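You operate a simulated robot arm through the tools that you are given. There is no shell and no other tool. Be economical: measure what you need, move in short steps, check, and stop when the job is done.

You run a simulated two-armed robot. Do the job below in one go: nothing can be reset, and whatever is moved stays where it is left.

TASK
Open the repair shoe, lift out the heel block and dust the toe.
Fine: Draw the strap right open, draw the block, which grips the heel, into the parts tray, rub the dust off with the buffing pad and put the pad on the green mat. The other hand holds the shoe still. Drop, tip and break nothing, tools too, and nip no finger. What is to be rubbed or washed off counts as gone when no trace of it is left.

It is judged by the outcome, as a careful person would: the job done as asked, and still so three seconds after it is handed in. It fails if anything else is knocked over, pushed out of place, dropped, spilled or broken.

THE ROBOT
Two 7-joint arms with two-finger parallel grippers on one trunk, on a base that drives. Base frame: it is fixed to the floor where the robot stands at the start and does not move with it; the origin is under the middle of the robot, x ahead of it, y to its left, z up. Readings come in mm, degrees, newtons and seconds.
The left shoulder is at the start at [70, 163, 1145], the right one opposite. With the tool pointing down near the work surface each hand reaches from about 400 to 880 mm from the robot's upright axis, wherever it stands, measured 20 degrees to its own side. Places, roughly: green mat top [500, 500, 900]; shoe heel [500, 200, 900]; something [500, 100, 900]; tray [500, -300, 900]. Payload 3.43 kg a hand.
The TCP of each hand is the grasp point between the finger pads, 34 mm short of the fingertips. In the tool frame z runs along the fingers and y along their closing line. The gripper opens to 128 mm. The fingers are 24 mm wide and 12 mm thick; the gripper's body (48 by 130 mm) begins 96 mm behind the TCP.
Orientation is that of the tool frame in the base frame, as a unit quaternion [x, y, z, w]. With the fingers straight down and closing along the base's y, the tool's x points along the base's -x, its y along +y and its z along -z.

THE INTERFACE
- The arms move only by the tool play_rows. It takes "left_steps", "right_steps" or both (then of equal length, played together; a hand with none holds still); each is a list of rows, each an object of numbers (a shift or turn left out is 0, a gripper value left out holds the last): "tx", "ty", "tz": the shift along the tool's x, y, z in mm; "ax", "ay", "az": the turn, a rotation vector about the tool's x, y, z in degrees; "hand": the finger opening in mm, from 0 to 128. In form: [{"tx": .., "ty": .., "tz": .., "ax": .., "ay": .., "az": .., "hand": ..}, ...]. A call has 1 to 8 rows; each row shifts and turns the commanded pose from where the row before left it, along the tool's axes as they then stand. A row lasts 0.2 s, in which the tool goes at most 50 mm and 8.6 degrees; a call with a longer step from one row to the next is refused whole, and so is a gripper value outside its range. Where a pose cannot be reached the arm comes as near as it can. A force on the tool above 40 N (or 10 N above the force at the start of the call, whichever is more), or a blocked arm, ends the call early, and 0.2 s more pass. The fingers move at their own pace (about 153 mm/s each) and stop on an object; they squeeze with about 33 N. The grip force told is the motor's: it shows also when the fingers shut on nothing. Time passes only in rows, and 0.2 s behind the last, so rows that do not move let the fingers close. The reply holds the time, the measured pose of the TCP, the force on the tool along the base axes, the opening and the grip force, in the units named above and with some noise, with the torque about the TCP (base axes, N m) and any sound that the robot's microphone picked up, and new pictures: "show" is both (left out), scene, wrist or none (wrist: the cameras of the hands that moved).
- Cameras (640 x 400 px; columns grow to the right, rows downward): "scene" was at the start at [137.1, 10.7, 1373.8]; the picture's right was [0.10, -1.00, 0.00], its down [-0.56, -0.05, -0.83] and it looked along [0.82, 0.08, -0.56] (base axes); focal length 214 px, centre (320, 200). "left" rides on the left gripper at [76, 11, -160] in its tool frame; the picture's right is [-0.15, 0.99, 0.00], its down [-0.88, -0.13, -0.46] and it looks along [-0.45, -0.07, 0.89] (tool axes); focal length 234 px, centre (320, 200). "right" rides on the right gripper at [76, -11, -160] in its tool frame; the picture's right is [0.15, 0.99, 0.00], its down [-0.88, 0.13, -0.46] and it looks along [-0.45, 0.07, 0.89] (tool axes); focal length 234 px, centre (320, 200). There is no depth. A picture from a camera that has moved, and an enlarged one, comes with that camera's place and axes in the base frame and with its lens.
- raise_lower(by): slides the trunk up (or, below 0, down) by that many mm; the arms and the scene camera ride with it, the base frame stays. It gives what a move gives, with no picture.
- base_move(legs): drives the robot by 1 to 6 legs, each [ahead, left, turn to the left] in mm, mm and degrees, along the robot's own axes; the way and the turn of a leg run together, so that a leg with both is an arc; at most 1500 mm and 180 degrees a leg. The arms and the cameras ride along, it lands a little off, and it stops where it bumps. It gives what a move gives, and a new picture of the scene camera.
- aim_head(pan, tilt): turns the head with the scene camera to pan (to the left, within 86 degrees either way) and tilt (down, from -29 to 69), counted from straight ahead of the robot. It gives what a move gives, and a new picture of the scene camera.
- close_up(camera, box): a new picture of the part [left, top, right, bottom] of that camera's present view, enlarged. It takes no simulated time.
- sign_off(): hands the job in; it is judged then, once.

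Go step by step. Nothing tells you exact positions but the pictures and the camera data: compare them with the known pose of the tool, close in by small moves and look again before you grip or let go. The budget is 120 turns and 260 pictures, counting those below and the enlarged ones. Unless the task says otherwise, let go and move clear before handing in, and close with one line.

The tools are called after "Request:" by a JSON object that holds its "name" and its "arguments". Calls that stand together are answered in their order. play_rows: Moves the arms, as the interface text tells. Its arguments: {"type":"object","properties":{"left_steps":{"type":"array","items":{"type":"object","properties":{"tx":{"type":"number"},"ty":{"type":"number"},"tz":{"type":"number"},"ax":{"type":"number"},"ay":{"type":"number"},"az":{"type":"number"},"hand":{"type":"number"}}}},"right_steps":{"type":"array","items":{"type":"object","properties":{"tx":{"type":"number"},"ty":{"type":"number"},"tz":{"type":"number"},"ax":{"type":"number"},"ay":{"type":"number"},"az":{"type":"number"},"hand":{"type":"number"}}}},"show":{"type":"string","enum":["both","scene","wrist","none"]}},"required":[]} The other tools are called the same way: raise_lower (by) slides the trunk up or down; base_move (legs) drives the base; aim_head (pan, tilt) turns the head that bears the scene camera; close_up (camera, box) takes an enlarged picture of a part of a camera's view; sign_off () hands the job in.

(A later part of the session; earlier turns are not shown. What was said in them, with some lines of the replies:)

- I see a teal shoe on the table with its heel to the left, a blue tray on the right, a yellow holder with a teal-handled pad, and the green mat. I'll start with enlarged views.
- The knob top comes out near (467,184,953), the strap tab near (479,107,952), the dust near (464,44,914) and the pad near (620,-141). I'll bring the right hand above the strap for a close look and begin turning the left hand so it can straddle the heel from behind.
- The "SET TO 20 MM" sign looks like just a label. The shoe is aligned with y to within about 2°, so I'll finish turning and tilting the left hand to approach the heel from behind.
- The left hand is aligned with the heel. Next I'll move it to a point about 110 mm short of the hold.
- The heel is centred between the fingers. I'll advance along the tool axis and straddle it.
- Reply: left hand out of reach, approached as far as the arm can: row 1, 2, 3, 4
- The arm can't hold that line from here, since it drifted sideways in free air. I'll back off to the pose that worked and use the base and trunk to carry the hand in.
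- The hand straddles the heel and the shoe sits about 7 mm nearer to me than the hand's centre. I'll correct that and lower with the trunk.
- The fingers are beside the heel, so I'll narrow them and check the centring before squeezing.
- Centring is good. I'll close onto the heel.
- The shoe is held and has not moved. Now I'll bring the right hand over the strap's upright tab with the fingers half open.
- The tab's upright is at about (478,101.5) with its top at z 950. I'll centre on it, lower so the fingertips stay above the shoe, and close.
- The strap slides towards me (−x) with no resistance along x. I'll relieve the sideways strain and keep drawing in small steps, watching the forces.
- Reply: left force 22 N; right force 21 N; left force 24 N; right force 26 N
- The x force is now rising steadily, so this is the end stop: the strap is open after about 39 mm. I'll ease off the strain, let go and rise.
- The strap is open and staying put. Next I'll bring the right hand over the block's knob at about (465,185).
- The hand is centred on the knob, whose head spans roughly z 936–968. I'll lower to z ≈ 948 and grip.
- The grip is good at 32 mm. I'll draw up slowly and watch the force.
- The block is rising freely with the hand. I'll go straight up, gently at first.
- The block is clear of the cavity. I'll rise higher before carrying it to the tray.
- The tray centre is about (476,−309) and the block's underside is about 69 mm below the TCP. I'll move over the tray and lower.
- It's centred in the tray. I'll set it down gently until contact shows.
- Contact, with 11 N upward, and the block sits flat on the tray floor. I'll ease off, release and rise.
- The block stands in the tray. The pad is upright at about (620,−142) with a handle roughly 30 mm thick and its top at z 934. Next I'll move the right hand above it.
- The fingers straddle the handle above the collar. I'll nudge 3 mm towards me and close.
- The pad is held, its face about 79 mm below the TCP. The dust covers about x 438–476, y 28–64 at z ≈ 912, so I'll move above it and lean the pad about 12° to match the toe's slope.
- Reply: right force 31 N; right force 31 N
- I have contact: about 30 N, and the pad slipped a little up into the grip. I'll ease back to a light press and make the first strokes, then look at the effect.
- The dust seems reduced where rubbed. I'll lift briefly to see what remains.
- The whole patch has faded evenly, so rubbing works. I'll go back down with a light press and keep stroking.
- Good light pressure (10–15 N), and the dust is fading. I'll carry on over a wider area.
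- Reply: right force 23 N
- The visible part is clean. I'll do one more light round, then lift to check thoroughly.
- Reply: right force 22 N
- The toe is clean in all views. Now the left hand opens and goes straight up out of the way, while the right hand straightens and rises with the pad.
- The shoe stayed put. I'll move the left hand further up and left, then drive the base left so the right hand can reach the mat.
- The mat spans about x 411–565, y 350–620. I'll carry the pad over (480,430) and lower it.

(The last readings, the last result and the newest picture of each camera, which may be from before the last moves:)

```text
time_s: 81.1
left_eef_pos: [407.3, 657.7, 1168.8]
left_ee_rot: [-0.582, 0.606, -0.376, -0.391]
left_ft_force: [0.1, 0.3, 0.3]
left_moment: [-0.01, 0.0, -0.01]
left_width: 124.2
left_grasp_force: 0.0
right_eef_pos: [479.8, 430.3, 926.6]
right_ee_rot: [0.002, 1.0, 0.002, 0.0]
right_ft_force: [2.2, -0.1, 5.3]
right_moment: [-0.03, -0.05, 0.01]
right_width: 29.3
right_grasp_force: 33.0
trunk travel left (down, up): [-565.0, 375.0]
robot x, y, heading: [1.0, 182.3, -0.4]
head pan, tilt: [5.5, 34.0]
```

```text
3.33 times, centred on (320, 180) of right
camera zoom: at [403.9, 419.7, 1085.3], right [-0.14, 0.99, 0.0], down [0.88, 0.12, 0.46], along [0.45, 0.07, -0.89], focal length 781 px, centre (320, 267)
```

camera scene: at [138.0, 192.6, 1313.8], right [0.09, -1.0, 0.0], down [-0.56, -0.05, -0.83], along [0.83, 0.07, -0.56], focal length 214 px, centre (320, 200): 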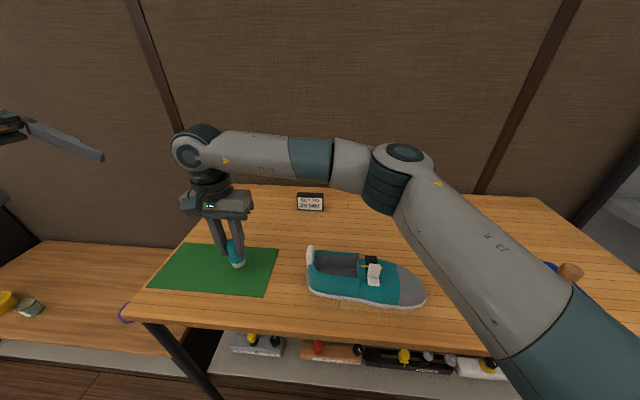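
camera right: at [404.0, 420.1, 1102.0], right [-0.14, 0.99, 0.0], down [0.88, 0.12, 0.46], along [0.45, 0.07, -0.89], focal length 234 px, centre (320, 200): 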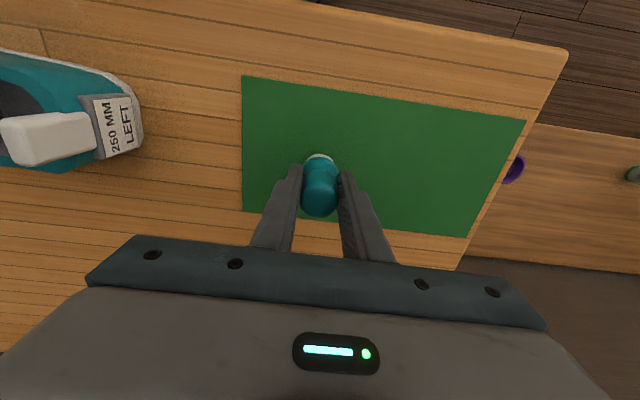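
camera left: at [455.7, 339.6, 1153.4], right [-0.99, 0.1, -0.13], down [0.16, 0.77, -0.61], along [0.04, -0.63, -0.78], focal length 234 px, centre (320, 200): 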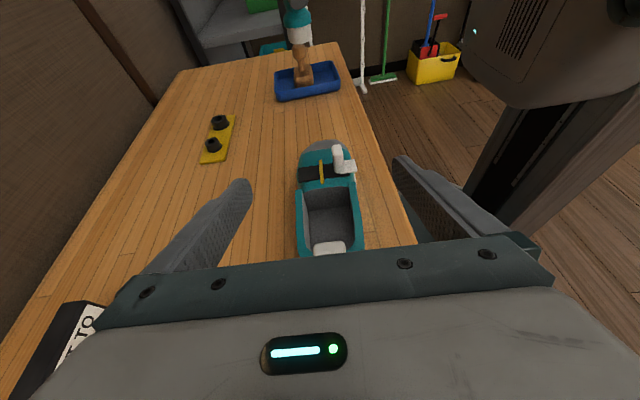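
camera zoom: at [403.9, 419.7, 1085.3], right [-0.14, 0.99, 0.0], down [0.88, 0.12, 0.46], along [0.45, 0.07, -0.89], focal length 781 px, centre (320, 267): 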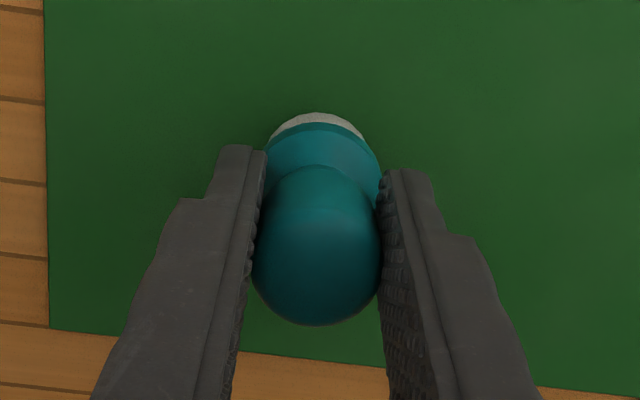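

Contact is made and the pad is near upright. I'll press slightly so it seats, then open slowly.

Request:
{"name": "play_rows", "arguments": {"right_steps": [{"tz": 1}, {}, {"tz": -0.5, "hand": 31}, {"hand": 34}, {"hand": 42}, {"hand": 52}, {}], "show": "none"}}

Request:
{"name": "close_up", "arguments": {"camera": "scene", "box": [200, 225, 280, 275]}}

Request:
{"name": "close_up", "arguments": {"camera": "right", "box": [256, 120, 384, 240]}}

```text
time_s: 82.7
left_eef_pos: [407.7, 659.5, 1168.6]
left_ee_rot: [-0.583, 0.606, -0.376, -0.39]
left_ft_force: [-0.5, 0.4, -0.5]
left_moment: [0.01, 0.01, -0.02]
left_width: 124.0
left_grasp_force: 0.2
right_eef_pos: [479.7, 431.1, 925.5]
right_ee_rot: [0.003, 1.0, 0.0, 0.0]
right_ft_force: [-0.1, -0.1, 0.0]
right_moment: [0.05, 0.02, 0.02]
right_width: 52.1
right_grasp_force: 0.0
trunk travel left (down, up): [-565.0, 375.0]
robot x, y, heading: [0.8, 184.6, -0.2]
head pan, tilt: [5.5, 34.0]
```

```text
8.00 times, centred on (240, 250) of scene
camera zoom: at [138.0, 192.6, 1313.8], right [0.09, -1.0, 0.0], down [-0.56, -0.05, -0.83], along [0.83, 0.07, -0.56], focal length 1716 px, centre (960, -200)
```

zoom: 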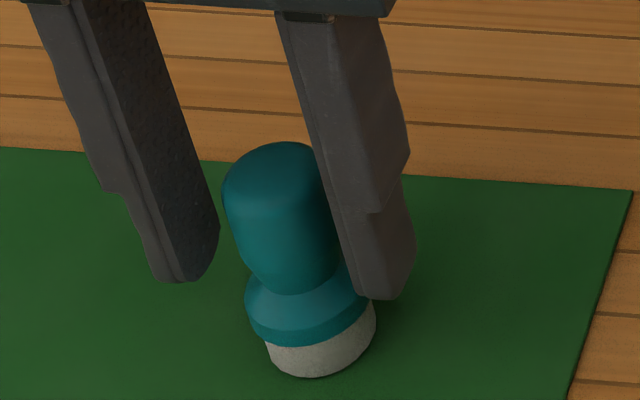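

```text
3.33 times, centred on (320, 180) of right
camera zoom: at [404.5, 419.9, 1084.6], right [-0.14, 0.99, 0.0], down [0.88, 0.12, 0.46], along [0.45, 0.07, -0.89], focal length 781 px, centre (320, 267)
```

zoom: 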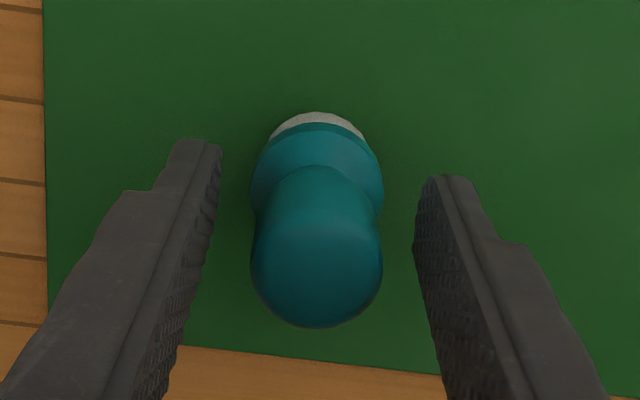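

The pad is standing free and upright on the mat. I'll raise the right hand straight up and check everything.

Request:
{"name": "play_rows", "arguments": {"right_steps": [{"tz": -15}, {"tz": -30}, {"tz": -45}, {"tz": -45}, {"tz": -45}, {"ty": -30}, {}], "show": "both"}}

Request:
{"name": "close_up", "arguments": {"camera": "scene", "box": [290, 230, 450, 330]}}

Request:
{"name": "close_up", "arguments": {"camera": "scene", "box": [140, 210, 300, 310]}}

Request:
{"name": "close_up", "arguments": {"camera": "right", "box": [0, 40, 256, 200]}}

```text
time_s: 84.3
left_eef_pos: [406.7, 660.8, 1167.4]
left_ee_rot: [-0.582, 0.606, -0.376, -0.39]
left_ft_force: [-0.2, -0.5, -0.3]
left_moment: [0.0, 0.0, -0.02]
left_width: 123.9
left_grasp_force: 0.1
right_eef_pos: [476.1, 402.1, 1107.5]
right_ee_rot: [0.002, 1.0, 0.001, 0.001]
right_ft_force: [-1.1, 0.1, -0.2]
right_moment: [-0.02, -0.03, 0.0]
right_width: 52.1
right_grasp_force: 0.0
trunk travel left (down, up): [-565.0, 375.0]
robot x, y, heading: [0.4, 183.9, -0.1]
head pan, tilt: [5.5, 34.0]
camera scene: at [137.2, 193.9, 1313.8], right [0.09, -1.0, 0.0], down [-0.56, -0.05, -0.83], along [0.83, 0.07, -0.56], focal length 214 px, centre (320, 200)
camera right: at [400.6, 391.2, 1265.4], right [-0.14, 0.99, 0.0], down [0.88, 0.13, 0.46], along [0.45, 0.07, -0.89], focal length 234 px, centre (320, 200)
```

scene: 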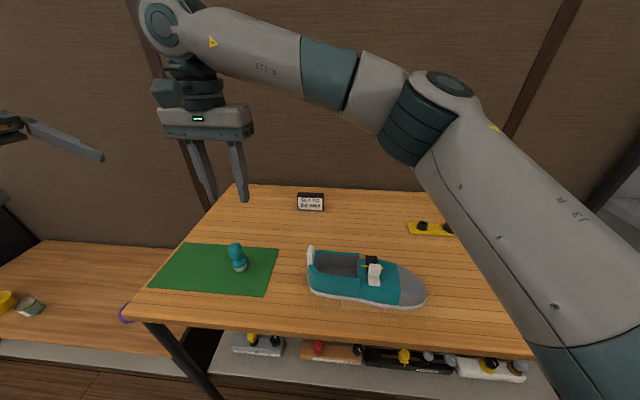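
right: 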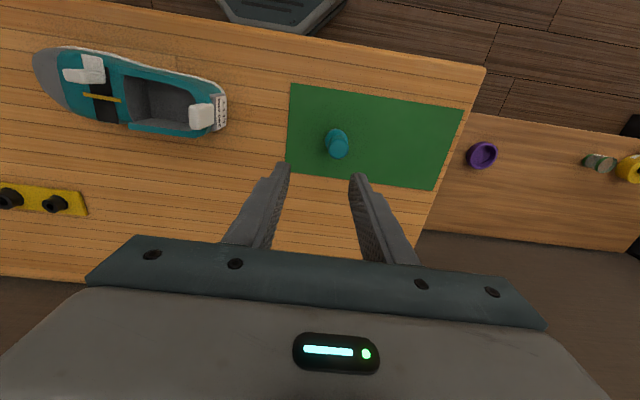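

```text
4.00 times, centred on (370, 280) of scene
camera zoom: at [137.2, 193.9, 1313.8], right [0.09, -1.0, 0.0], down [-0.56, -0.05, -0.83], along [0.83, 0.07, -0.56], focal length 858 px, centre (120, -120)
```

zoom: 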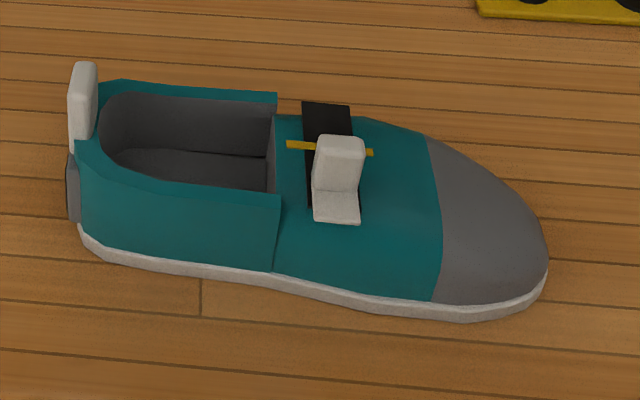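

```text
4.00 times, centred on (220, 260) of scene
camera zoom: at [137.2, 193.9, 1313.8], right [0.09, -1.0, 0.0], down [-0.56, -0.05, -0.83], along [0.83, 0.07, -0.56], focal length 858 px, centre (720, -40)
```

zoom: 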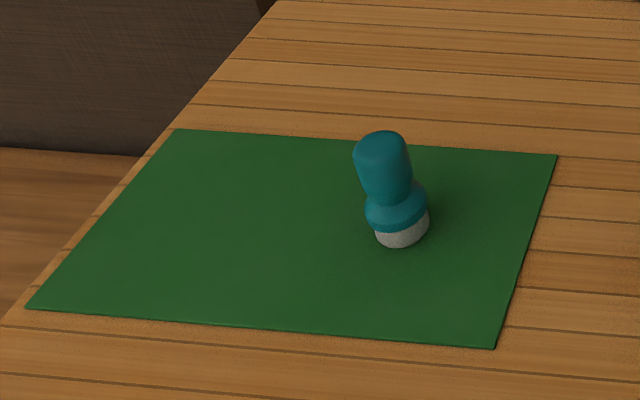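

```text
2.50 times, centred on (128, 120) of right
camera zoom: at [400.6, 391.2, 1265.4], right [-0.14, 0.99, 0.0], down [0.88, 0.13, 0.46], along [0.45, 0.07, -0.89], focal length 585 px, centre (800, 400)
```

zoom: 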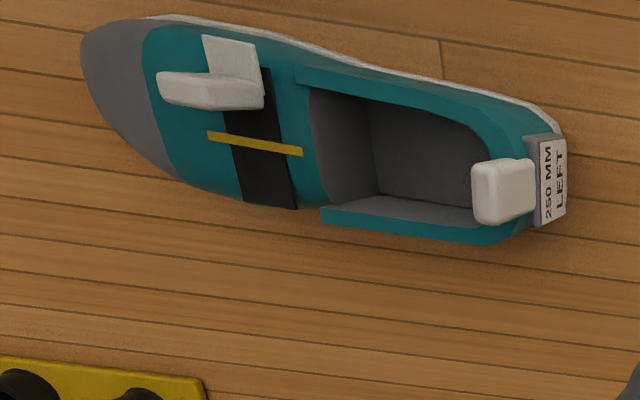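

The strap is at its end stop, the toe is clean, the block is in the tray and the pad stands upright on the mat. Both hands are clear, so I'm handing in.

Request:
{"name": "sign_off", "arguments": {}}

```text
The job is handed in.
```

The job is done: the strap is fully open, the heel block is in the parts tray, the toe is clean of dust, the pad stands upright on the green mat, and nothing was dropped or tipped over.
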